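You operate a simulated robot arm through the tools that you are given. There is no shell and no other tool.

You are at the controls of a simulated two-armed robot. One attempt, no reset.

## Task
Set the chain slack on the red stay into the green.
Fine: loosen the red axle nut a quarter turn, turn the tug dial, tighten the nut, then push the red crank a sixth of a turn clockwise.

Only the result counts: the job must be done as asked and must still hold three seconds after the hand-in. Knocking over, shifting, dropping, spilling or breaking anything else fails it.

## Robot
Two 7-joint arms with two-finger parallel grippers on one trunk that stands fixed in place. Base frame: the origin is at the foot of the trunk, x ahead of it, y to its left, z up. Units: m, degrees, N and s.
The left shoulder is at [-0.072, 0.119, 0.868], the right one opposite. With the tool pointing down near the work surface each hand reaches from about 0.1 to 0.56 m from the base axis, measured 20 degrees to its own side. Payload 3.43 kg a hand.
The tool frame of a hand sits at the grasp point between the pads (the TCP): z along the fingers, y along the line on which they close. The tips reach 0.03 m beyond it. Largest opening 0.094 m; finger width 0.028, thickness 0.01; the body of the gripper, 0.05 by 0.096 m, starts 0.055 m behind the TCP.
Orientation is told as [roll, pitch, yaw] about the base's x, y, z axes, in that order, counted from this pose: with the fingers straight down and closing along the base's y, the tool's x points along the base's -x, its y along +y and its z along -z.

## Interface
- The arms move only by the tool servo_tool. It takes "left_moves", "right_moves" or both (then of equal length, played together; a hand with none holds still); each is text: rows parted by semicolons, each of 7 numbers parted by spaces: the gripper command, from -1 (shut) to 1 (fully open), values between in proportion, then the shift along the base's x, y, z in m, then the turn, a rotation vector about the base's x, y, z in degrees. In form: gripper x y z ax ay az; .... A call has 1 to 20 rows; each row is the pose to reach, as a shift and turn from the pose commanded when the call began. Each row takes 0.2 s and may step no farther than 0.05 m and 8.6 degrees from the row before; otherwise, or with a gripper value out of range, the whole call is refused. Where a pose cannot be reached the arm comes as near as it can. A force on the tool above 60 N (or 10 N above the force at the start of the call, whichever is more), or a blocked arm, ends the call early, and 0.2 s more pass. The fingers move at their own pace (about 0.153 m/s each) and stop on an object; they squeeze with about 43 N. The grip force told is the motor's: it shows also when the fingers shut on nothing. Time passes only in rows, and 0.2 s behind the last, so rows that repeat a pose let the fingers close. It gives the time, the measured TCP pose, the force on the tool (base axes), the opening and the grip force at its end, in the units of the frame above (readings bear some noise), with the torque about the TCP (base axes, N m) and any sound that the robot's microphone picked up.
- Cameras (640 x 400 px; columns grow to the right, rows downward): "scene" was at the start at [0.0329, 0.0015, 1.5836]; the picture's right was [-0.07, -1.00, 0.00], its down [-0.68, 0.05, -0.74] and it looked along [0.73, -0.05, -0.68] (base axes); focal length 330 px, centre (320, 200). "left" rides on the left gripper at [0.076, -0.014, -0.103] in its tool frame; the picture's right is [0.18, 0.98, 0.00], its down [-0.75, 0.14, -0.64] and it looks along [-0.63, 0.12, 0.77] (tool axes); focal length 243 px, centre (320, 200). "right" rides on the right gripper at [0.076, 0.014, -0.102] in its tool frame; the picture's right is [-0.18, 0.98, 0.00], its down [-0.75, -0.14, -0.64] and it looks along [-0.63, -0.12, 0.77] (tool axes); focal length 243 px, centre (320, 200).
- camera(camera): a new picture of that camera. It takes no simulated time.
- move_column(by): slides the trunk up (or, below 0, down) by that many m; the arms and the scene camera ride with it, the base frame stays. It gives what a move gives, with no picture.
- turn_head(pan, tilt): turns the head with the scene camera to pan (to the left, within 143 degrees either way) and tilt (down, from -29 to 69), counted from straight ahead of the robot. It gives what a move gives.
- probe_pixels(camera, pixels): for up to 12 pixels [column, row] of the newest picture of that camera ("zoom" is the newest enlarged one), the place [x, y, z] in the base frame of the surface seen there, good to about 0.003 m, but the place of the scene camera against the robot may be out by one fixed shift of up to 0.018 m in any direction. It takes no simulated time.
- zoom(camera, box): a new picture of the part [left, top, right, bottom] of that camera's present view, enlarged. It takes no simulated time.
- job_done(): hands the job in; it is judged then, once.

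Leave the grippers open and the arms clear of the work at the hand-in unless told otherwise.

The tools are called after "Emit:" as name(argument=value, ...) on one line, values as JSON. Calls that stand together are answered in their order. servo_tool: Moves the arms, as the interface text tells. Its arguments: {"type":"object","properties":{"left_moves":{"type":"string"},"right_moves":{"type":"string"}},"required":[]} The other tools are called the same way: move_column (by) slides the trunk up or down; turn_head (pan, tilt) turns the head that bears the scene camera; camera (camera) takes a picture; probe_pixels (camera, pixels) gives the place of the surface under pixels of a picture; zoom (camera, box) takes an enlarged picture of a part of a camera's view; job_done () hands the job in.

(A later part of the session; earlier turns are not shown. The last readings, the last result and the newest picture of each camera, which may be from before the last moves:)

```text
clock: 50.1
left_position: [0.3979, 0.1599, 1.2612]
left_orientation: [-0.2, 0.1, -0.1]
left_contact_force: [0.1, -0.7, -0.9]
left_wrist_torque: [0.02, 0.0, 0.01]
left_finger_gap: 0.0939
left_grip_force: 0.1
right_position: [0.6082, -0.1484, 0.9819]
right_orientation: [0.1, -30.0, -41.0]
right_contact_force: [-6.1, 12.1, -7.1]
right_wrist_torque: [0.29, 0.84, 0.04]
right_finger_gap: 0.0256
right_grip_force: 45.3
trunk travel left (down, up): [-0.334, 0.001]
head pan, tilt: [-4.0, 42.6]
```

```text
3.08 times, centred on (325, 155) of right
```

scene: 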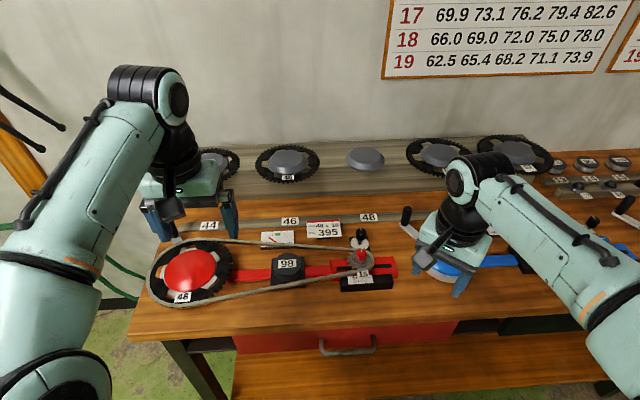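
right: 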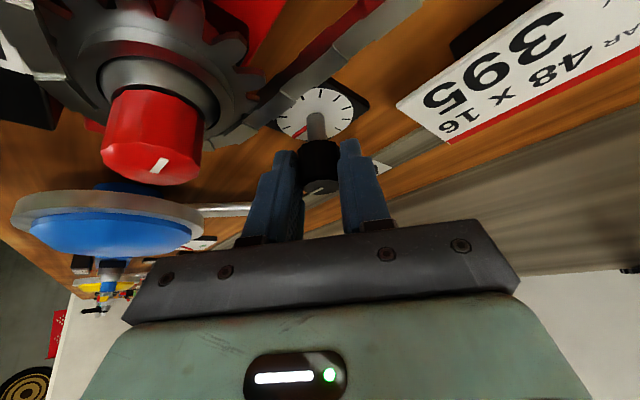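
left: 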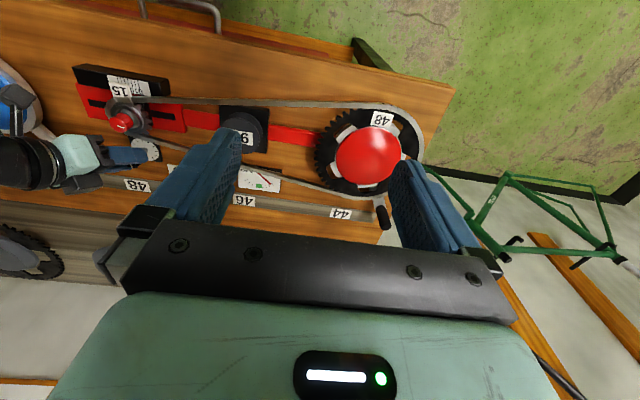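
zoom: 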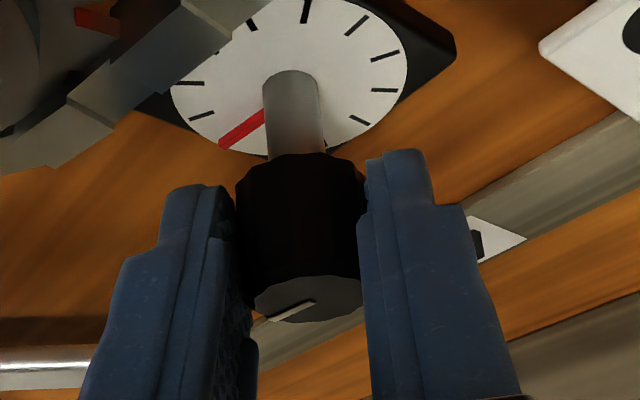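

The needle passed the green and is just short of the first SLACK tick (about +19° on the gauge, where green is roughly ±12°). 40° of dial gave about 56° of needle, so I'll back the dial off about 13.5° counter-clockwise.

Emit:
servo_tool(right_moves="-1 -0.0006 -0.0009 0 0 0 6; -1 -0.0014 -0.0020 0 0 0 13.5; -1 -0.0014 -0.0020 0 0 0 13.5")

Emit:
zoom(camera="scene", box=[255, 225, 305, 255])

```text
clock: 50.9
left_position: [0.3987, 0.1603, 1.2603]
left_orientation: [-0.1, 0.0, 0.0]
left_contact_force: [-0.5, 0.1, -0.3]
left_wrist_torque: [0.01, 0.0, -0.01]
left_finger_gap: 0.0941
left_grip_force: 0.0
right_position: [0.6063, -0.1514, 0.9818]
right_orientation: [0.0, -30.1, -27.4]
right_contact_force: [-3.1, 13.5, -3.8]
right_wrist_torque: [0.26, 0.77, 0.14]
right_finger_gap: 0.0256
right_grip_force: 45.0
trunk travel left (down, up): [-0.334, 0.001]
head pan, tilt: [-4.0, 42.6]
```

```text
12.80 times, centred on (280, 240) of scene
```

zoom: 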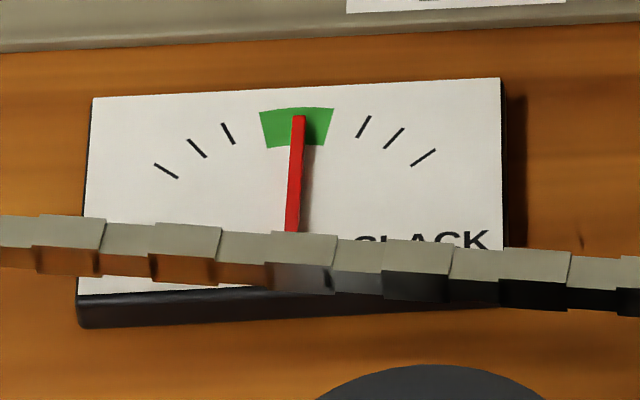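

The needle sits in the middle of the green. I'll open the fingers gently, lift straight up, check the needle stays, and untilt.

Emit:
servo_tool(right_moves="-0.3 0 0 0 0 0 0; 0.06 0 0 0 0 0 0; 0.06 0 0 0 0 0 0; 0.06 0 0 0.04 0 0 0; 0.06 0 0 0.08 0 0 0; 0.3 -0.012 0.002 0.11 3.45 6.65 0; 0.3 -0.03 0.004 0.125 6.9 13.3 0; 0.3 -0.05 0.006 0.13 10.35 19.95 0; 0.3 -0.07 0.008 0.13 13.8 26.6 0; 0.3 -0.072 0.009 0.13 13.8 26.6 0")

Emit:
zoom(camera="scene", box=[255, 225, 305, 255])

Emit:
camera(camera="right")

```text
clock: 53.1
left_position: [0.399, 0.1588, 1.2604]
left_orientation: [-0.1, 0.0, 0.0]
left_contact_force: [0.2, 0.6, -0.1]
left_wrist_torque: [0.0, -0.02, 0.0]
left_finger_gap: 0.0942
left_grip_force: 0.0
right_position: [0.5346, -0.1435, 1.1112]
right_orientation: [0.0, 0.0, -27.5]
right_contact_force: [0.5, 0.7, 0.2]
right_wrist_torque: [-0.02, -0.04, 0.01]
right_finger_gap: 0.061
right_grip_force: 0.1
trunk travel left (down, up): [-0.334, 0.001]
head pan, tilt: [-4.0, 42.6]
```

```text
12.80 times, centred on (280, 240) of scene
```

zoom: 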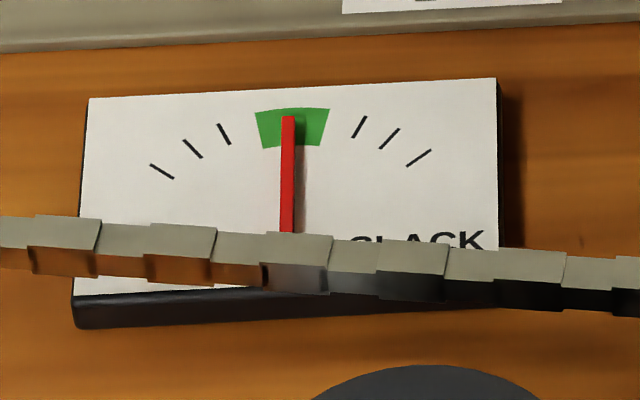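

```text
taken
```

right: 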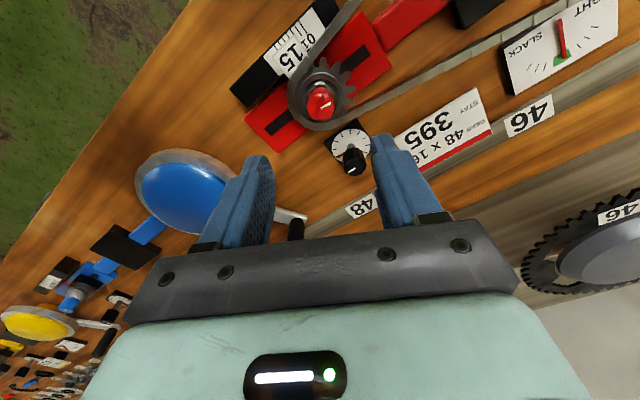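

Needle still near the middle of the green. Now I'll yaw the hand +80° (to about 52°) above the nut, for a clockwise tightening turn.

Emit:
servo_tool(right_moves="0.3 0 0.0002 0 0 0 8; 0.3 0 0.0004 0 0 0 16; 0.3 0 0.0006 0 0 0 24; 0.3 0 0.0008 0 0 0 32; 0.3 0 0.001 0 0 0 40; 0.3 0 0.001 0 0 0 48; 0.3 0 0.001 0 0 0 56; 0.3 0 0.001 0 0 0 64; 0.3 0 0.001 0 0 0 72; 0.3 0 0.001 0 0 0 80; 0.3 0 0.001 -0.03 0 0 80; 0.3 0 0.001 -0.06 0 0 80; 0.3 0 0.001 -0.085 0 0 80; 0.3 0 0.001 -0.102 0 0 80; 0.3 0 0.001 -0.102 0 0 80")

Emit:
camera(camera="right")

```text
clock: 56.3
left_position: [0.3996, 0.1575, 1.2611]
left_orientation: [-0.1, -0.1, 0.0]
left_contact_force: [-0.4, -0.8, -0.2]
left_wrist_torque: [-0.03, 0.03, -0.04]
left_finger_gap: 0.0938
left_grip_force: 0.0
right_position: [0.5339, -0.1417, 1.0093]
right_orientation: [0.0, 0.0, 52.5]
right_contact_force: [0.4, 0.1, 0.6]
right_wrist_torque: [0.0, 0.0, -0.01]
right_finger_gap: 0.0611
right_grip_force: 0.0
trunk travel left (down, up): [-0.334, 0.001]
head pan, tilt: [-4.0, 42.6]
```

```text
taken
```

right: 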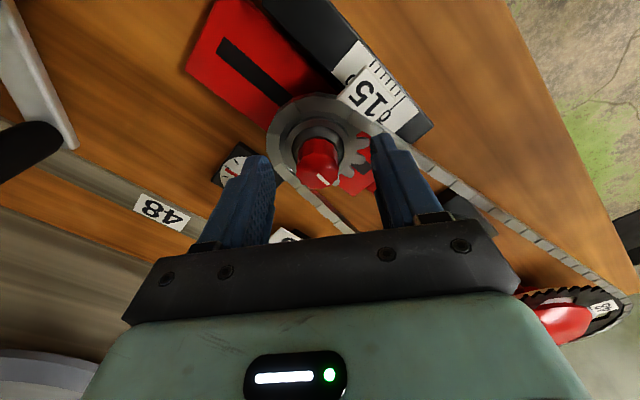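

Centred on the nut. I'll close and turn clockwise 95°.

Emit:
servo_tool(right_moves="-1 0 0 0 0 0 0; -1 0 0 0 0 0 0; -1 0 0 0 0 0 0; -1 0 0 0 0 0 -7.5; -1 0 0 0 0 0 -15; -1 0 0 0 0 0 -22.5; -1 0 0 0 0 0 -30; -1 0 0 0 0 0 -37.5; -1 0 0 0 0 0 -45; -1 0 0 0 0 0 -52.5; -1 0 0 0 0 0 -60; -1 0 0 0 0 0 -67.5; -1 0 0 0 0 0 -75; -1 0 0 0 0 0 -82.5; -1 0 0 0 0 0 -90; -1 0 0 0 0 0 -95; -1 0 0 0 0 0 -95")

Emit:
zoom(camera="scene", box=[255, 225, 305, 255])

Emit:
zoom(camera="scene", box=[344, 240, 376, 260])

```text
clock: 59.9
left_position: [0.3992, 0.1585, 1.2618]
left_orientation: [0.0, -0.1, -0.1]
left_contact_force: [1.0, 0.3, -0.3]
left_wrist_torque: [0.0, 0.02, 0.01]
left_finger_gap: 0.0942
left_grip_force: 0.0
right_position: [0.5347, -0.1419, 1.0097]
right_orientation: [-0.2, 0.1, -42.7]
right_contact_force: [-7.1, 5.1, -14.1]
right_wrist_torque: [0.52, 0.36, -0.07]
right_finger_gap: 0.0242
right_grip_force: 44.7
trunk travel left (down, up): [-0.334, 0.001]
head pan, tilt: [-4.0, 42.6]
```

```text
12.80 times, centred on (280, 240) of scene
```

zoom: 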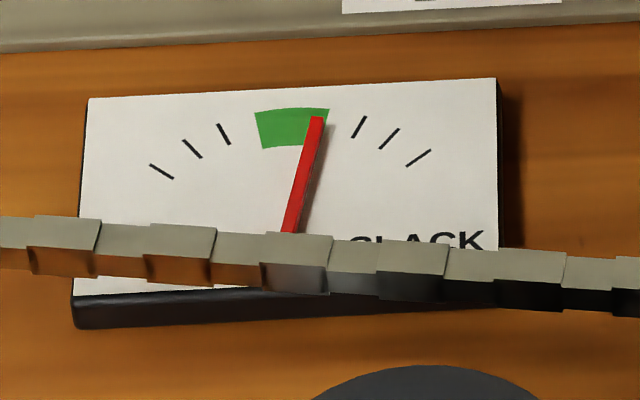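

```text
16.00 times, centred on (360, 250) of scene
```

zoom: 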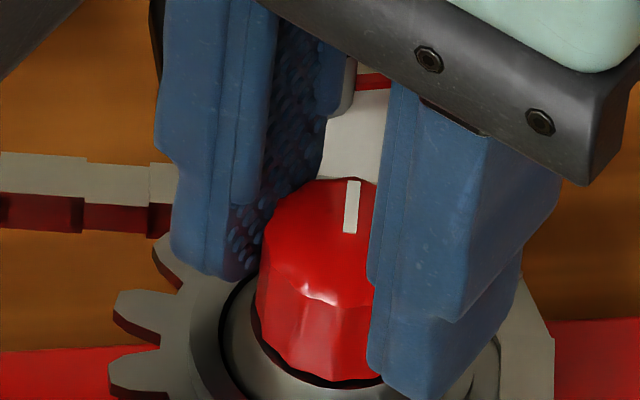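

Tightening crept the needle toward SLACK, but it's still inside the green (tip at 316, green 257–330). I'll release the nut, lift, retreat, and re-read.

Emit:
servo_tool(right_moves="0.3 0 0 0 0 0 0; 0.3 0 0 0 0 0 0; 0.3 0 0 0.04 0 0 0; 0.3 0 0 0.08 0 0 0; 0.3 -0.02 -0.01 0.12 0 0 0; 0.3 -0.06 -0.03 0.14 0 0 0; 0.3 -0.10 -0.05 0.15 0 0 0; 0.3 -0.14 -0.07 0.15 0 0 0; 0.3 -0.18 -0.09 0.15 0 0 0; 0.3 -0.18 -0.09 0.15 0 0 0")

Emit:
zoom(camera="scene", box=[255, 225, 305, 255])

Emit:
camera(camera="scene")

Emit:
zoom(camera="scene", box=[335, 210, 395, 285])

```text
clock: 62.1
left_position: [0.3994, 0.1594, 1.2601]
left_orientation: [-0.1, 0.0, 0.0]
left_contact_force: [-0.2, -0.7, -0.9]
left_wrist_torque: [0.0, 0.03, 0.02]
left_finger_gap: 0.0939
left_grip_force: 0.1
right_position: [0.3547, -0.2322, 1.1595]
right_orientation: [-0.1, 0.0, -42.6]
right_contact_force: [0.7, -0.6, 0.2]
right_wrist_torque: [0.02, -0.01, -0.02]
right_finger_gap: 0.0613
right_grip_force: 0.2
trunk travel left (down, up): [-0.334, 0.001]
head pan, tilt: [-4.0, 42.6]
```

```text
12.80 times, centred on (280, 240) of scene
```

zoom: 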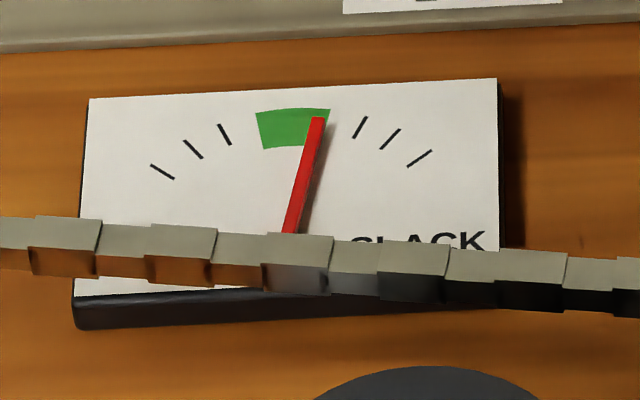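

```text
taken
```

scene: 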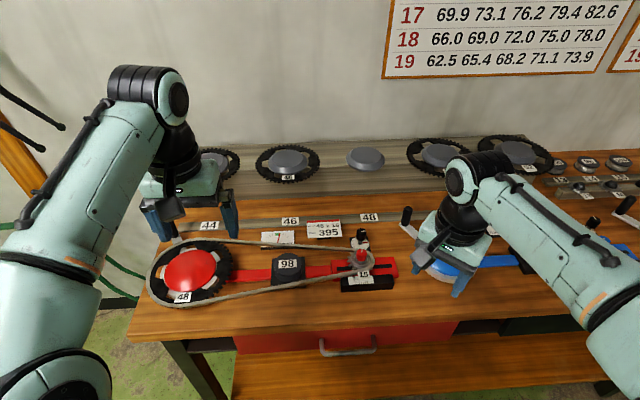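

```text
5.33 times, centred on (365, 248) of scene
```

zoom: 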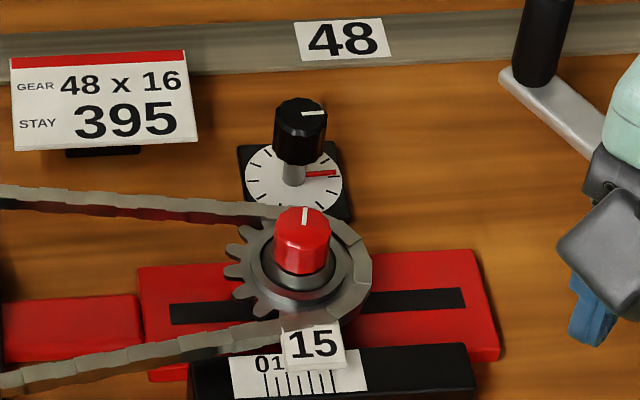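

Needle still in the green after release, on the slack side. The dial pointer now points right. Next is the crank with the left hand: I'll bring it over toward the handle near (0.657,0.347), tilting 45° forward at height first.

Emit:
servo_tool(left_moves="0.6 0.025 0.03 -0.01 0 -7.5 0; 0.5 0.05 0.06 -0.025 0 -15 0; 0.4 0.075 0.09 -0.04 0 -22.5 0; 0.3 0.10 0.12 -0.06 0 -30 0; 0.3 0.13 0.15 -0.08 0 -37.5 0; 0.3 0.161 0.185 -0.10 0 -45 0; 0.3 0.161 0.185 -0.10 0 -45 0")

Emit:
camera(camera="left")

Emit:
camera(camera="scene")

```text
refused: row 6 steps farther than a row can; nothing moved
```

```text
taken
```

left: 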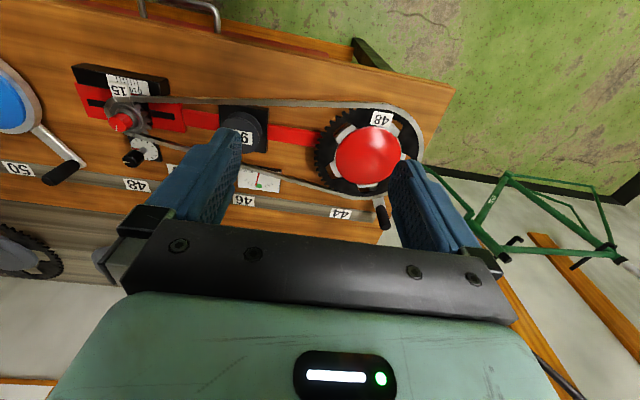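

```text
taken
```

scene: 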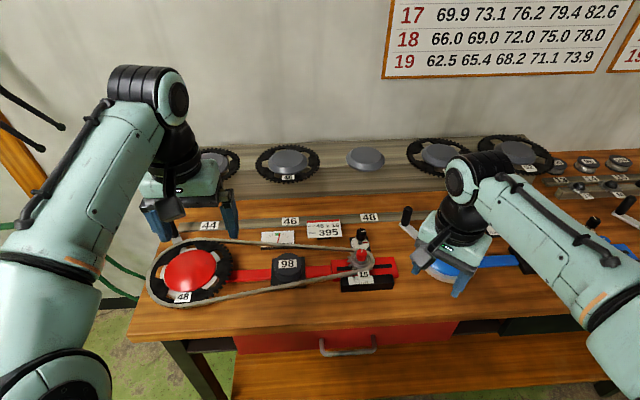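

The last row's step was a bit too long, so nothing moved. Same move again, with smaller steps.

Emit:
servo_tool(left_moves="0.6 0.023 0.026 -0.014 0 -6.5 0; 0.5 0.046 0.053 -0.028 0 -13 0; 0.4 0.069 0.079 -0.043 0 -19.5 0; 0.3 0.092 0.106 -0.057 0 -26 0; 0.3 0.115 0.132 -0.071 0 -32.5 0; 0.3 0.138 0.159 -0.086 0 -39 0; 0.3 0.161 0.185 -0.10 0 -45 0; 0.3 0.161 0.185 -0.10 0 -45 0")

Emit:
camera(camera="left")

Emit:
camera(camera="scene")

```text
clock: 63.9
left_position: [0.5619, 0.3405, 1.1613]
left_orientation: [0.0, -45.1, -0.1]
left_contact_force: [0.8, -0.6, 0.7]
left_wrist_torque: [-0.01, 0.0, 0.01]
left_finger_gap: 0.0609
left_grip_force: 0.0
right_position: [0.3547, -0.2314, 1.1595]
right_orientation: [0.1, 0.0, -42.5]
right_contact_force: [-0.2, 0.1, 0.3]
right_wrist_torque: [0.01, -0.01, -0.01]
right_finger_gap: 0.061
right_grip_force: 0.0
trunk travel left (down, up): [-0.334, 0.001]
head pan, tilt: [-4.0, 42.6]
```

```text
taken
```

left: 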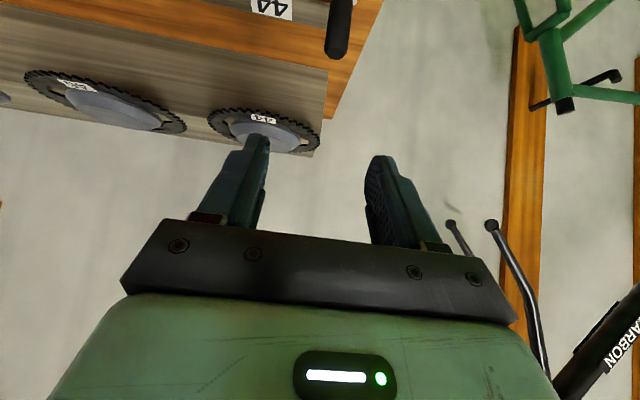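

```text
taken
```

scene: 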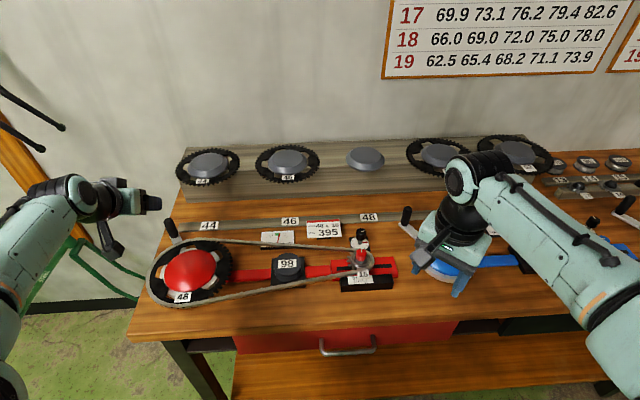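

The handle is visible in the scene at (172,231) and in the left camera at (339,28). I'll probe it in both.

Emit:
zoom(camera="scene", box=[140, 210, 220, 270])

Emit:
probe_pixels(camera="zoom", pixels=[[245, 85], [250, 105], [260, 140], [270, 165], [275, 205], [290, 225], [300, 200], [250, 75]])

Emit:
probe_pixels(camera="left", pixels=[[338, 52], [338, 45], [339, 30], [341, 12], [334, 30], [345, 30]])

```text
6.67 times, centred on (180, 240) of scene
```

zoom: 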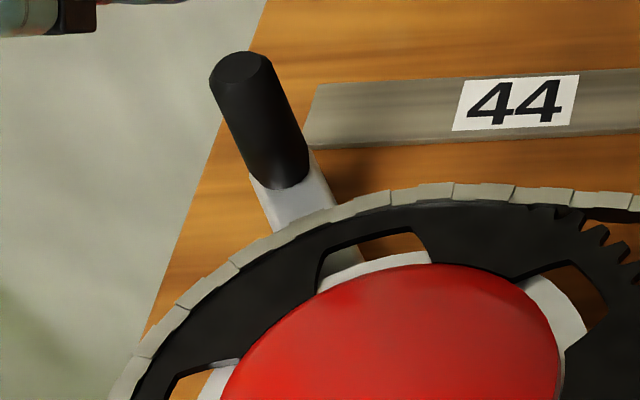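

```text
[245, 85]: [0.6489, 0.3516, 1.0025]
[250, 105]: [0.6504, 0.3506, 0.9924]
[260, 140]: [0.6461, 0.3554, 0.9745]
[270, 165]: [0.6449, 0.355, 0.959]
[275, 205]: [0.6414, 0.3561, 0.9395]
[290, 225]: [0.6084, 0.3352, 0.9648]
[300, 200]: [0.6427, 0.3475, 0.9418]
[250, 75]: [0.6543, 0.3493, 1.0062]
```

```text
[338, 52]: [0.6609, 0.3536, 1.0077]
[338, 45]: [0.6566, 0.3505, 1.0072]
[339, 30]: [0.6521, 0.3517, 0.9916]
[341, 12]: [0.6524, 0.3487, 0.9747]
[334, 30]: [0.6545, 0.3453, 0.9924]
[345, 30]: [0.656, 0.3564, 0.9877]
```

The handle's centre is about (0.660,0.351) with radius about 11.5 mm and its top at 1.008. The chainring centre is about (0.5165,0.268), so the arm radius is about 0.166 m at 30°. I'll move the left hand above the handle, fingers apart in y, then check centring before lowering.

Emit:
servo_tool(left_moves="0.3 0.028 0.0035 -0.027 0 0 0; 0.3 0.056 0.007 -0.054 0 0 0; 0.3 0.083 0.0105 -0.078 0 0 0; 0.3 0.083 0.0105 -0.078 0 0 0; 0.3 0.083 0.0105 -0.078 0 0 0")

Emit:
camera(camera="left")

Emit:
zoom(camera="scene", box=[120, 180, 260, 290])

```text
clock: 65.1
left_position: [0.644, 0.3513, 1.0832]
left_orientation: [-0.1, -45.0, 0.0]
left_contact_force: [-0.5, -0.6, 0.5]
left_wrist_torque: [0.02, 0.03, -0.03]
left_finger_gap: 0.0609
left_grip_force: 0.0
right_position: [0.3555, -0.2308, 1.1593]
right_orientation: [0.0, 0.1, -42.5]
right_contact_force: [-0.6, 0.2, 0.4]
right_wrist_torque: [0.02, 0.02, 0.03]
right_finger_gap: 0.0611
right_grip_force: 0.1
trunk travel left (down, up): [-0.334, 0.001]
head pan, tilt: [-4.0, 42.6]
```

```text
taken
```

left: 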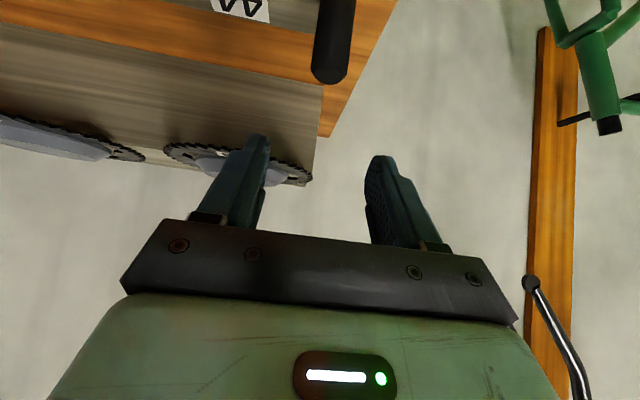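

```text
3.64 times, centred on (190, 235) of scene
```

zoom: 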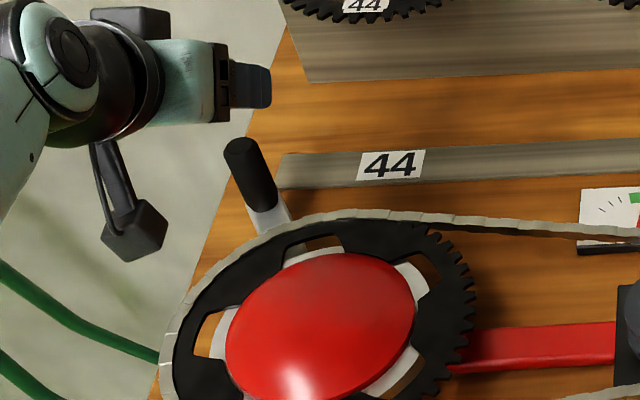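

Ray geometry puts the handle at (0.662,0.351), right between the fingers (TCP y=0.351). I'll lower 0.073 m so the finger tips straddle it.

Emit:
servo_tool(left_moves="0.3 0 0 -0.02 0 0 0; 0.3 0 0 -0.04 0 0 0; 0.3 0 0 -0.06 0 0 0; 0.3 0 0 -0.073 0 0 0; 0.3 0 0 -0.073 0 0 0")

Emit:
camera(camera="left")

Emit:
zoom(camera="scene", box=[120, 180, 260, 290])

```text
clock: 66.3
left_position: [0.6422, 0.354, 1.012]
left_orientation: [0.0, -45.0, 0.0]
left_contact_force: [-0.3, 1.4, 0.1]
left_wrist_torque: [0.0, -0.05, 0.02]
left_finger_gap: 0.0611
left_grip_force: 0.2
right_position: [0.3545, -0.2316, 1.16]
right_orientation: [0.0, -0.1, -42.4]
right_contact_force: [-0.4, 0.1, -0.4]
right_wrist_torque: [-0.02, 0.03, -0.05]
right_finger_gap: 0.0612
right_grip_force: 0.1
trunk travel left (down, up): [-0.334, 0.001]
head pan, tilt: [-4.0, 42.6]
```

```text
taken
```

left: 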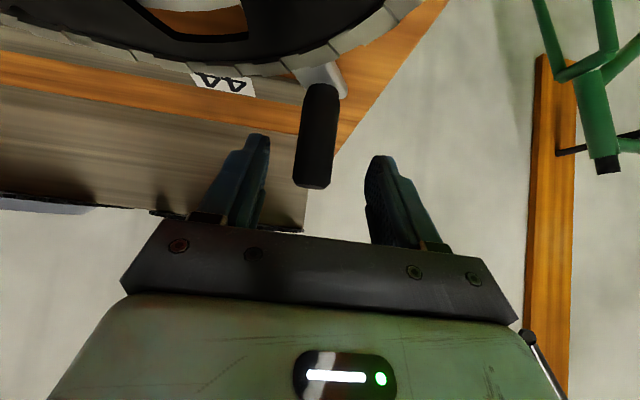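

```text
3.64 times, centred on (190, 235) of scene
```

zoom: 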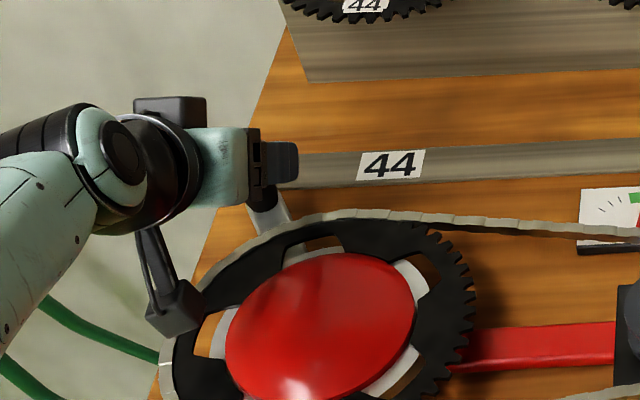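

The handle is between the finger tips (left camera, handle at x≈317 between fingers at 262 and 372). I'll narrow the gap to about 0.035 m and start pushing along the arc in the -y direction for the first 10°, then check.

Emit:
servo_tool(left_moves="-0.25 0 0 0 0 0 0; -0.25 0.0033 -0.0075 0 0 0 0; -0.25 0.0066 -0.0139 0 0 0 0; -0.25 0.0099 -0.0203 0 0 0 0; -0.25 0.0127 -0.027 0 0 0 0; -0.25 0.0155 -0.0337 0 0 0 0; -0.25 0.0155 -0.0337 0 0 0 0")

Emit:
camera(camera="left")

Emit:
zoom(camera="scene", box=[120, 180, 260, 290])

Emit:
zoom(camera="scene", box=[255, 225, 305, 255])

```text
clock: 67.9
left_position: [0.6597, 0.3196, 1.0098]
left_orientation: [-0.1, -45.0, 0.0]
left_contact_force: [1.1, 0.9, 0.0]
left_wrist_torque: [0.04, 0.0, 0.0]
left_finger_gap: 0.0365
left_grip_force: 0.6
right_position: [0.355, -0.2312, 1.159]
right_orientation: [0.0, 0.0, -42.4]
right_contact_force: [-0.1, 0.1, 0.9]
right_wrist_torque: [-0.02, 0.02, 0.03]
right_finger_gap: 0.0609
right_grip_force: 0.0
trunk travel left (down, up): [-0.334, 0.001]
head pan, tilt: [-4.0, 42.6]
```

```text
taken
```

left: 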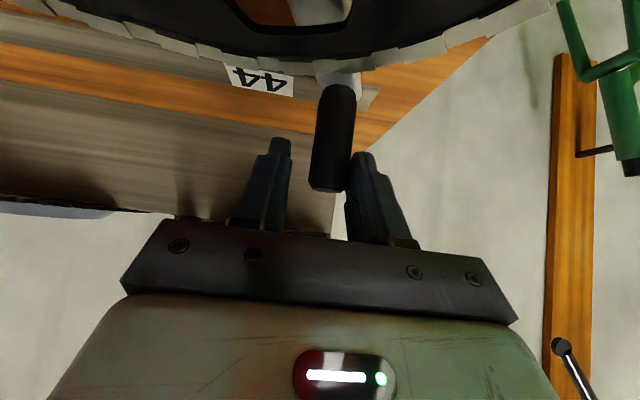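

```text
3.64 times, centred on (190, 235) of scene
```

zoom: 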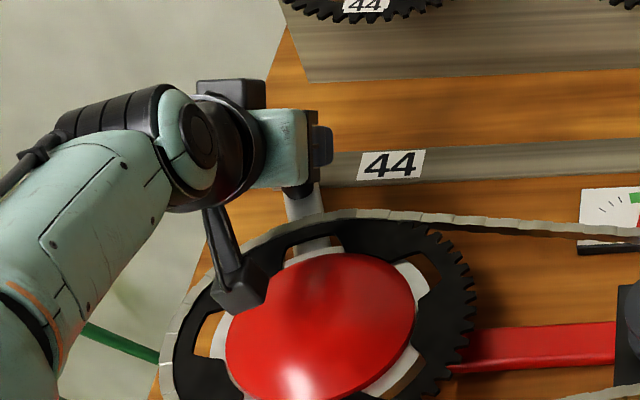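

```text
12.80 times, centred on (280, 240) of scene
```

zoom: 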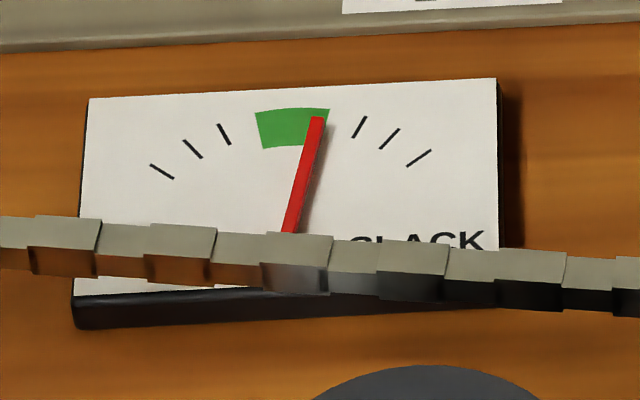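

The handle is moving with about 1 N of force, with the needle steady. I'll continue along the arc to about φ=-25° and then check the angle.

Emit:
servo_tool(left_moves="-0.25 0.0023 -0.0069 0 0 0 0; -0.25 0.0043 -0.0138 0 0 0 0; -0.25 0.006 -0.0209 0 0 0 0; -0.25 0.0075 -0.0280 0 0 0 0; -0.25 0.0094 -0.0423 0 0 0 0; -0.25 0.0100 -0.0568 0 0 0 0; -0.25 0.0094 -0.0713 0 0 0 0; -0.25 0.0075 -0.0856 0 0 0 0; -0.25 0.0043 -0.0998 0 0 0 0; -0.25 0 -0.1136 0 0 0 0; -0.25 -0.0056 -0.1270 0 0 0 0; -0.25 -0.0056 -0.1270 0 0 0 0")

Emit:
camera(camera="left")

Emit:
camera(camera="scene")

Emit:
zoom(camera="scene", box=[130, 190, 310, 300])

```text
clock: 70.5
left_position: [0.6523, 0.1942, 1.0106]
left_orientation: [-0.1, -45.0, 0.0]
left_contact_force: [0.1, 0.0, 1.0]
left_wrist_torque: [-0.01, 0.02, 0.02]
left_finger_gap: 0.0353
left_grip_force: 0.1
right_position: [0.3549, -0.2321, 1.1598]
right_orientation: [0.0, 0.0, -42.6]
right_contact_force: [0.0, -0.5, 0.3]
right_wrist_torque: [0.0, 0.0, 0.04]
right_finger_gap: 0.0607
right_grip_force: 0.1
trunk travel left (down, up): [-0.334, 0.001]
head pan, tilt: [-4.0, 42.6]
```

```text
taken
```

left: 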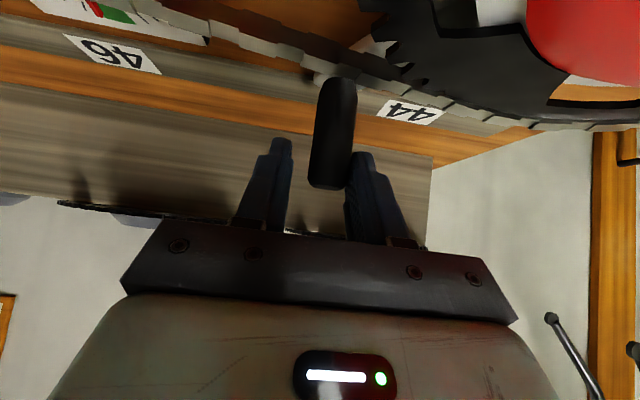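

```text
taken
```

scene: 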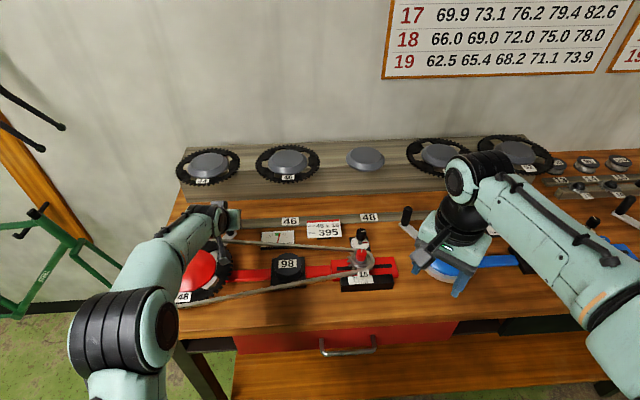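

```text
3.56 times, centred on (220, 245) of scene
```

zoom: 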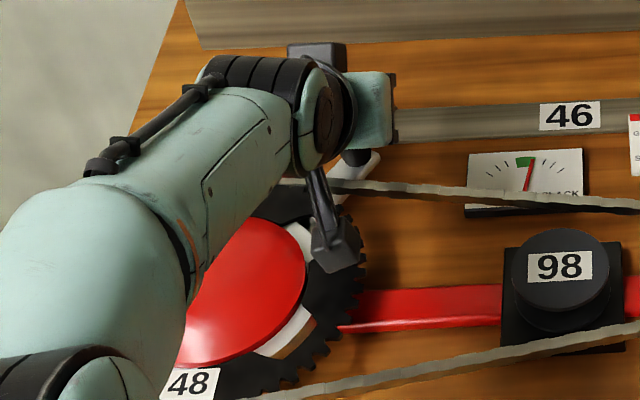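

The crank has moved to about φ=-25° with almost no force. I'll push the last 6° to about -31°, and check the gauge.

Emit:
servo_tool(left_moves="-0.25 -0.004 -0.0077 0 0 0 0; -0.25 -0.0081 -0.0153 0 0 0 0; -0.25 -0.0081 -0.0153 0 0 0 0")

Emit:
zoom(camera="scene", box=[255, 225, 305, 255])

Emit:
camera(camera="left")

```text
clock: 71.3
left_position: [0.6449, 0.1803, 1.0118]
left_orientation: [0.1, -45.0, 0.0]
left_contact_force: [2.1, 7.3, 1.3]
left_wrist_torque: [0.1, -0.08, 0.03]
left_finger_gap: 0.0397
left_grip_force: 4.0
right_position: [0.3557, -0.2312, 1.1592]
right_orientation: [0.0, -0.1, -42.5]
right_contact_force: [-0.1, 0.1, -0.8]
right_wrist_torque: [-0.02, 0.01, 0.01]
right_finger_gap: 0.0613
right_grip_force: 0.1
trunk travel left (down, up): [-0.334, 0.001]
head pan, tilt: [-4.0, 42.6]
```

```text
12.80 times, centred on (280, 240) of scene
```

zoom: 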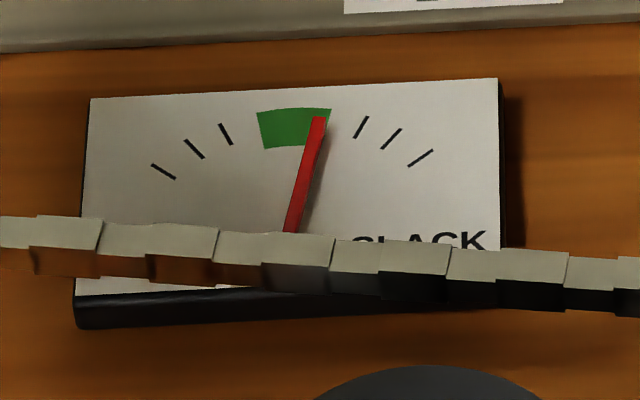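

```text
taken
```

left: 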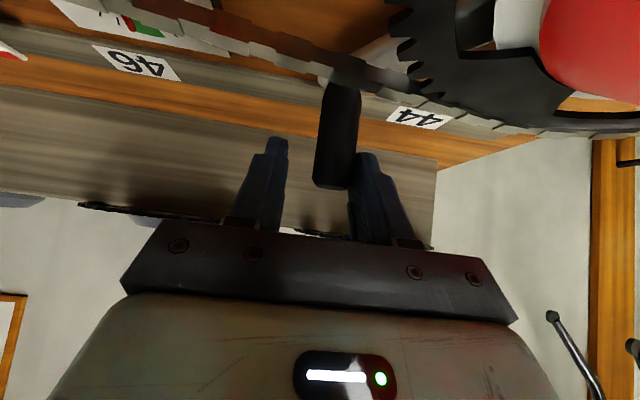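

Force rose to about 7 N at the end, so the handle has met some resistance. I'll look closely at the handle from the scene.

Emit:
zoom(camera="scene", box=[200, 200, 260, 250])

Emit:
zoom(camera="left", box=[230, 0, 470, 200])

Emit:
probe_pixels(camera="left", pixels=[[330, 180], [335, 150], [340, 120], [342, 95], [370, 70], [300, 50], [345, 75], [335, 184]])

```text
8.00 times, centred on (230, 225) of scene
```

zoom: 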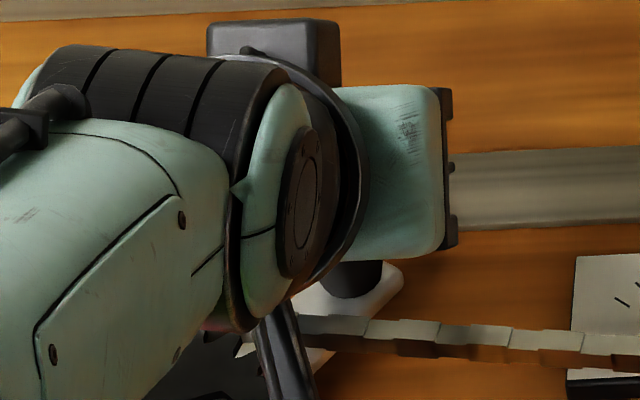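

```text
2.00 times, centred on (350, 100) of left
```

zoom: 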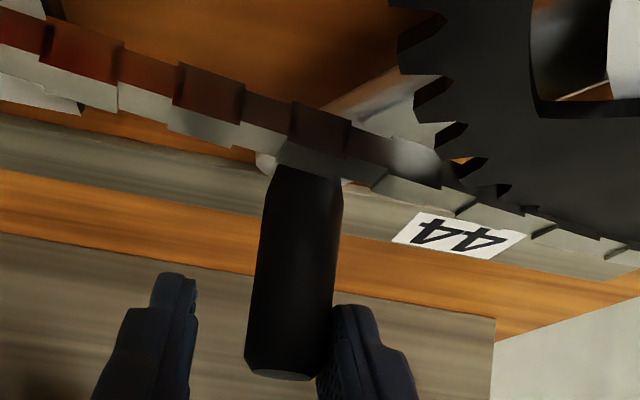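

```text
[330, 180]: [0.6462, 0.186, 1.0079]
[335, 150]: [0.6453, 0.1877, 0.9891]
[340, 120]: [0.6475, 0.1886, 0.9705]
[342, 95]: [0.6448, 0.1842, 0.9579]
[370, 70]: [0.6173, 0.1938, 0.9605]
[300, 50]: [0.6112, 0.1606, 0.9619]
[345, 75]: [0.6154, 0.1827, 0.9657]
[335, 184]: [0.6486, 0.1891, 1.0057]
```

The handle's front is at (0.646,0.187), clear of the chain by about 2 cm. Its centre works out to φ≈-29.6° from about +29.7°, so about 59–60° has been turned. I'll ease off a few mm in +y, then lift the left hand clear and re-read.

Emit:
servo_tool(left_moves="-0.2 0 0.004 0 0 0 0; 0.1 0 0.006 0 0 0 0; 0.3 0 0.006 0 0 0 0; 0.3 0 0.006 0.03 0 0 0; 0.3 0 0.006 0.07 0 0 0; 0.3 -0.02 0.016 0.11 0 0 0; 0.3 -0.06 0.036 0.13 0 0 0; 0.3 -0.10 0.056 0.14 0 0 0; 0.3 -0.14 0.076 0.145 0 0 0")

Emit:
camera(camera="scene")

Emit:
zoom(camera="scene", box=[255, 225, 305, 255])

Emit:
zoom(camera="scene", box=[140, 205, 260, 305])

```text
clock: 73.3
left_position: [0.5038, 0.255, 1.1556]
left_orientation: [-0.1, -45.1, 0.0]
left_contact_force: [-0.2, 0.3, -0.7]
left_wrist_torque: [0.0, -0.02, 0.01]
left_finger_gap: 0.0609
left_grip_force: 0.0
right_position: [0.3539, -0.2309, 1.1598]
right_orientation: [-0.1, -0.1, -42.5]
right_contact_force: [-1.5, 0.6, -0.3]
right_wrist_torque: [-0.01, -0.03, 0.02]
right_finger_gap: 0.0608
right_grip_force: 0.1
trunk travel left (down, up): [-0.334, 0.001]
head pan, tilt: [-4.0, 42.6]
```

```text
taken
```

scene: 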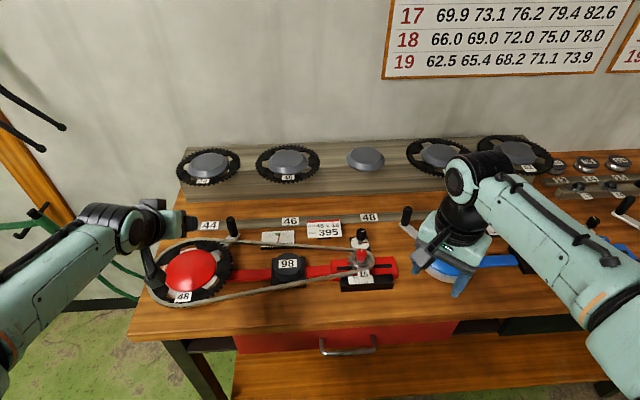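

```text
12.80 times, centred on (280, 240) of scene
```

zoom: 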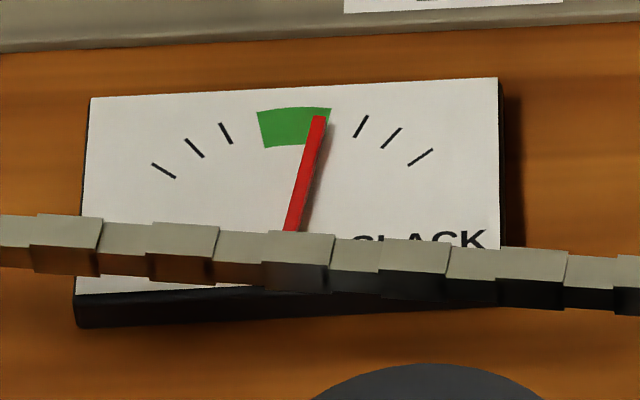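

```text
4.00 times, centred on (200, 255) of scene
```

zoom: 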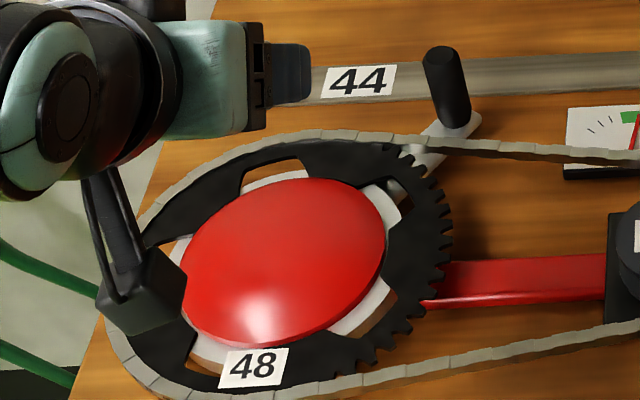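

The crank stayed put (handle now near (230,225) in the scene). The needle is still in the green, at about 60–65% of the half-width toward SLACK. I'd like a cleaner reading, so I'll untilt the left hand and bring its camera to look down at the gauge.

Emit:
servo_tool(left_moves="0.5 -0.01 -0.02 0.015 0 7.5 0; 0.7 -0.02 -0.05 0.03 0 15 0; 1 -0.03 -0.08 0.044 0 22.5 0; 1 -0.04 -0.11 0.044 0 30 0; 1 -0.05 -0.14 0.044 0 37.5 0; 1 -0.054 -0.165 0.044 0 45 0; 1 -0.054 -0.165 0.044 0 45 0")

Emit:
camera(camera="left")

Emit:
zoom(camera="left", box=[255, 160, 345, 220])

```text
clock: 74.9
left_position: [0.4504, 0.09, 1.1998]
left_orientation: [-0.1, 0.1, -0.1]
left_contact_force: [-0.1, -0.2, 0.2]
left_wrist_torque: [-0.01, 0.0, 0.01]
left_finger_gap: 0.0942
left_grip_force: 0.0
right_position: [0.3544, -0.2303, 1.1591]
right_orientation: [0.0, -0.1, -42.4]
right_contact_force: [-0.4, 0.7, 0.2]
right_wrist_torque: [-0.01, -0.02, -0.03]
right_finger_gap: 0.0608
right_grip_force: 0.0
trunk travel left (down, up): [-0.334, 0.001]
head pan, tilt: [-4.0, 42.6]
```

```text
taken
```

left: 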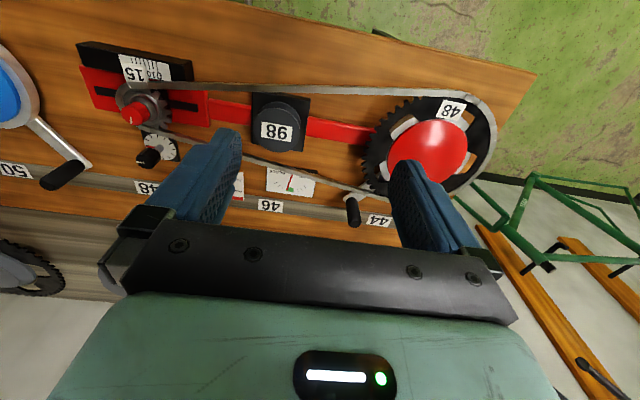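

```text
6.67 times, centred on (300, 190) of left
```

zoom: 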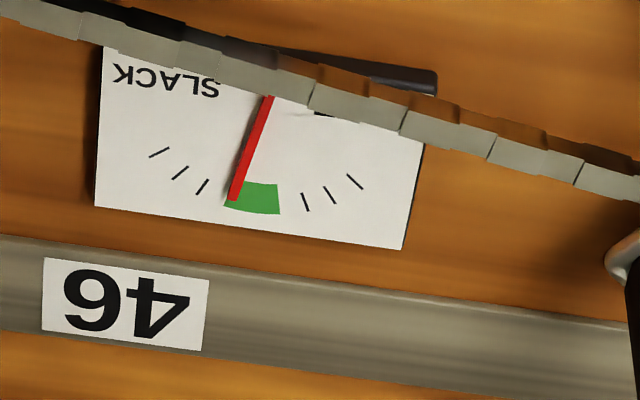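

From this side the needle is inside the green too, about 70% of the half-width toward SLACK. I'll measure the crank angle more exactly from this view by zooming in on the handle and dome.

Emit:
zoom(camera="left", box=[320, 80, 520, 240])

Emit:
probe_pixels(camera="zoom", pixels=[[118, 355], [112, 340], [105, 320], [100, 305], [120, 345], [285, 170], [300, 150]])

```text
2.50 times, centred on (420, 160) of left
```

zoom: 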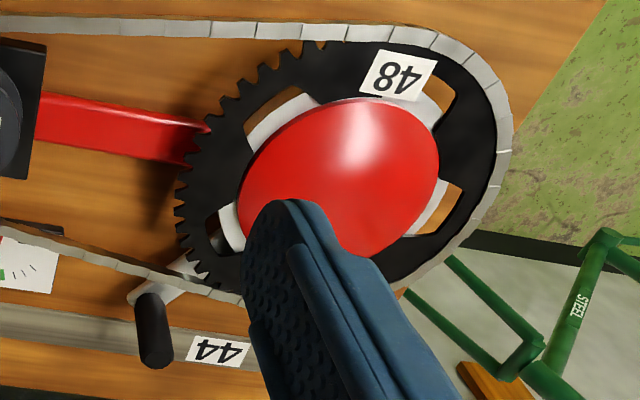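

```text
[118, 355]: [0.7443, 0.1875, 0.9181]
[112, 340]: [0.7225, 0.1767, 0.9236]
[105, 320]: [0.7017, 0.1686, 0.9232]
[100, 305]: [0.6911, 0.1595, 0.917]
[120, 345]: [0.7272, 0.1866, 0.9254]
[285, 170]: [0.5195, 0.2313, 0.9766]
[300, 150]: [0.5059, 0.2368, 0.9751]
```

My probe points missed the handle, which is at (155,330) in the zoom. Probing again.

Emit:
probe_pixels(camera="zoom", pixels=[[157, 360], [156, 352], [154, 335], [151, 315], [148, 300], [165, 335], [143, 335], [340, 170], [338, 150], [360, 170]])

```text
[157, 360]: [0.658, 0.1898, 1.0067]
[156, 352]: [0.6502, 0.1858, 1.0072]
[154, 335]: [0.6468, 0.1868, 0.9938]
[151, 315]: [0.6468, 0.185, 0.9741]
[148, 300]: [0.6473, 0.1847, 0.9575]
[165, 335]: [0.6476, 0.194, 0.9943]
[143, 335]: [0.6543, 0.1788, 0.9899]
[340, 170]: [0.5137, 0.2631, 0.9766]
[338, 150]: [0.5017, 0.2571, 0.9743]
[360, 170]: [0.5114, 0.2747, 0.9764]
```

The handle centre is now about (0.658,0.190) against (0.661,0.352) before, which is about 58.5° ±1.5° of turn. To be sure the full sixth is reached, I'll give one more small push with shut fingers from the +y side. First I'll tilt and move the left hand above and to the left of the handle.

Emit:
servo_tool(left_moves="0.3 0.021 0.019 -0.01 0 -6.5 0; -0.3 0.043 0.037 -0.02 0 -13 0; -1 0.064 0.056 -0.03 0 -19.5 0; -1 0.086 0.074 -0.04 0 -26 0; -1 0.107 0.093 -0.05 0 -32.5 0; -1 0.129 0.111 -0.06 0 -39 0; -1 0.15 0.132 -0.07 0 -45 0; -1 0.175 0.137 -0.095 0 -45 0; -1 0.194 0.139 -0.115 0 -45 0; -1 0.194 0.139 -0.115 0 -45 0")

Emit:
camera(camera="left")

Emit:
camera(camera="scene")

```text
clock: 77.1
left_position: [0.6447, 0.2268, 1.0841]
left_orientation: [-0.1, -45.0, 0.1]
left_contact_force: [0.3, -0.2, 0.0]
left_wrist_torque: [0.03, -0.02, -0.04]
left_finger_gap: 0.0001
left_grip_force: 32.3
right_position: [0.3552, -0.2315, 1.1595]
right_orientation: [0.0, 0.0, -42.5]
right_contact_force: [0.3, 0.0, 0.8]
right_wrist_torque: [0.02, 0.03, 0.0]
right_finger_gap: 0.0612
right_grip_force: 0.0
trunk travel left (down, up): [-0.334, 0.001]
head pan, tilt: [-4.0, 42.6]
```

```text
taken
```

left: 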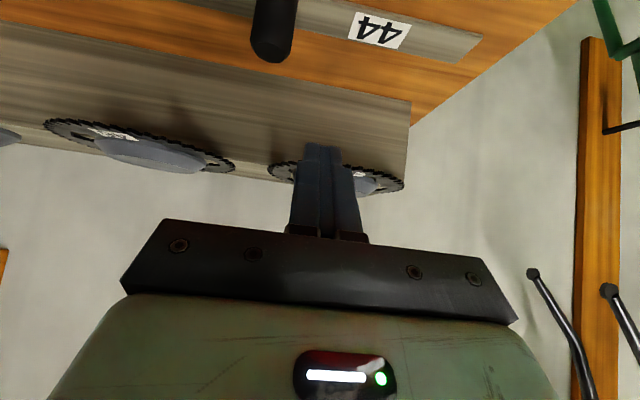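

```text
taken
```

scene: 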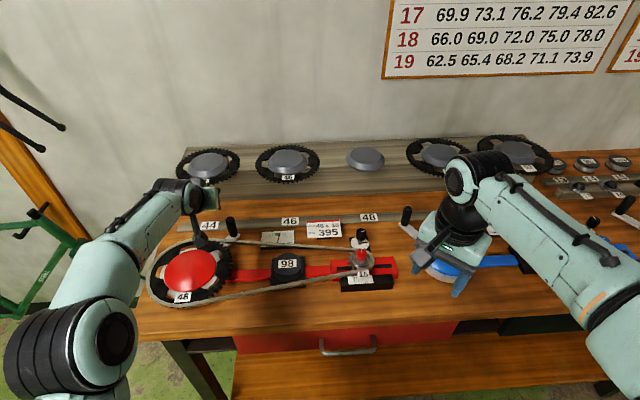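

The shut fingers are about 15 mm to the +y side of the handle. I'll lower to z≈1.011 and approach to near contact.

Emit:
servo_tool(left_moves="-1 0 0 -0.025 0 0 0; -1 0 0 -0.05 0 0 0; -1 0 0 -0.073 0 0 0; -1 0 -0.006 -0.073 0 0 0; -1 0 -0.012 -0.073 0 0 0; -1 0 -0.016 -0.073 0 0 0; -1 -0.001 -0.018 -0.073 0 0 0")

Emit:
camera(camera="left")

```text
clock: 78.7
left_position: [0.6441, 0.2102, 1.0112]
left_orientation: [-0.1, -45.0, 0.0]
left_contact_force: [1.2, 1.5, -0.2]
left_wrist_torque: [0.08, -0.02, 0.08]
left_finger_gap: 0.0002
left_grip_force: 33.5
right_position: [0.3549, -0.2312, 1.1592]
right_orientation: [0.0, -0.1, -42.5]
right_contact_force: [-0.1, 0.0, -0.3]
right_wrist_torque: [0.01, -0.03, -0.02]
right_finger_gap: 0.061
right_grip_force: 0.0
trunk travel left (down, up): [-0.334, 0.001]
head pan, tilt: [-4.0, 42.6]
```

```text
taken
```

left: 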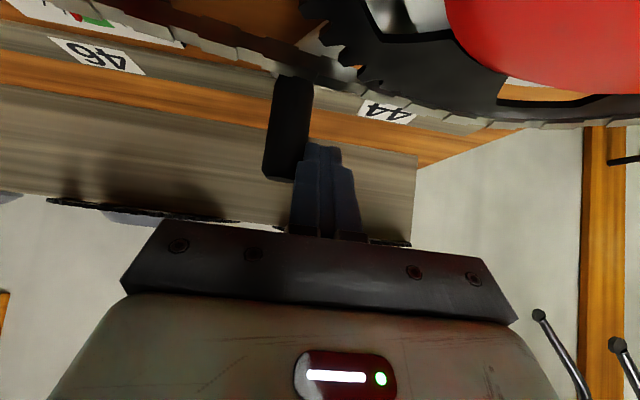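

The fingers just touch the handle (1.5 N at y=0.210). I'll push a further 4 mm along the arc and read the force.

Emit:
servo_tool(left_moves="-1 -0.001 -0.002 0 0 0 0; -1 -0.002 -0.004 0 0 0 0; -1 -0.002 -0.004 0 0 0 0")

Emit:
camera(camera="left")

```text
clock: 79.5
left_position: [0.6434, 0.2093, 1.0105]
left_orientation: [0.0, -45.1, 0.1]
left_contact_force: [11.2, 15.3, 0.5]
left_wrist_torque: [0.43, -0.29, 0.29]
left_finger_gap: 0.0001
left_grip_force: 33.4
right_position: [0.3557, -0.2295, 1.1591]
right_orientation: [-0.1, -0.1, -42.5]
right_contact_force: [-0.8, 0.3, -0.2]
right_wrist_torque: [0.01, 0.02, 0.04]
right_finger_gap: 0.0611
right_grip_force: 0.1
trunk travel left (down, up): [-0.334, 0.001]
head pan, tilt: [-4.0, 42.6]
```

```text
taken
```

left: 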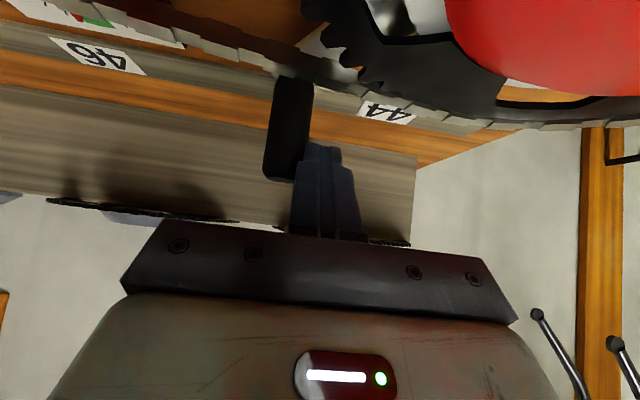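

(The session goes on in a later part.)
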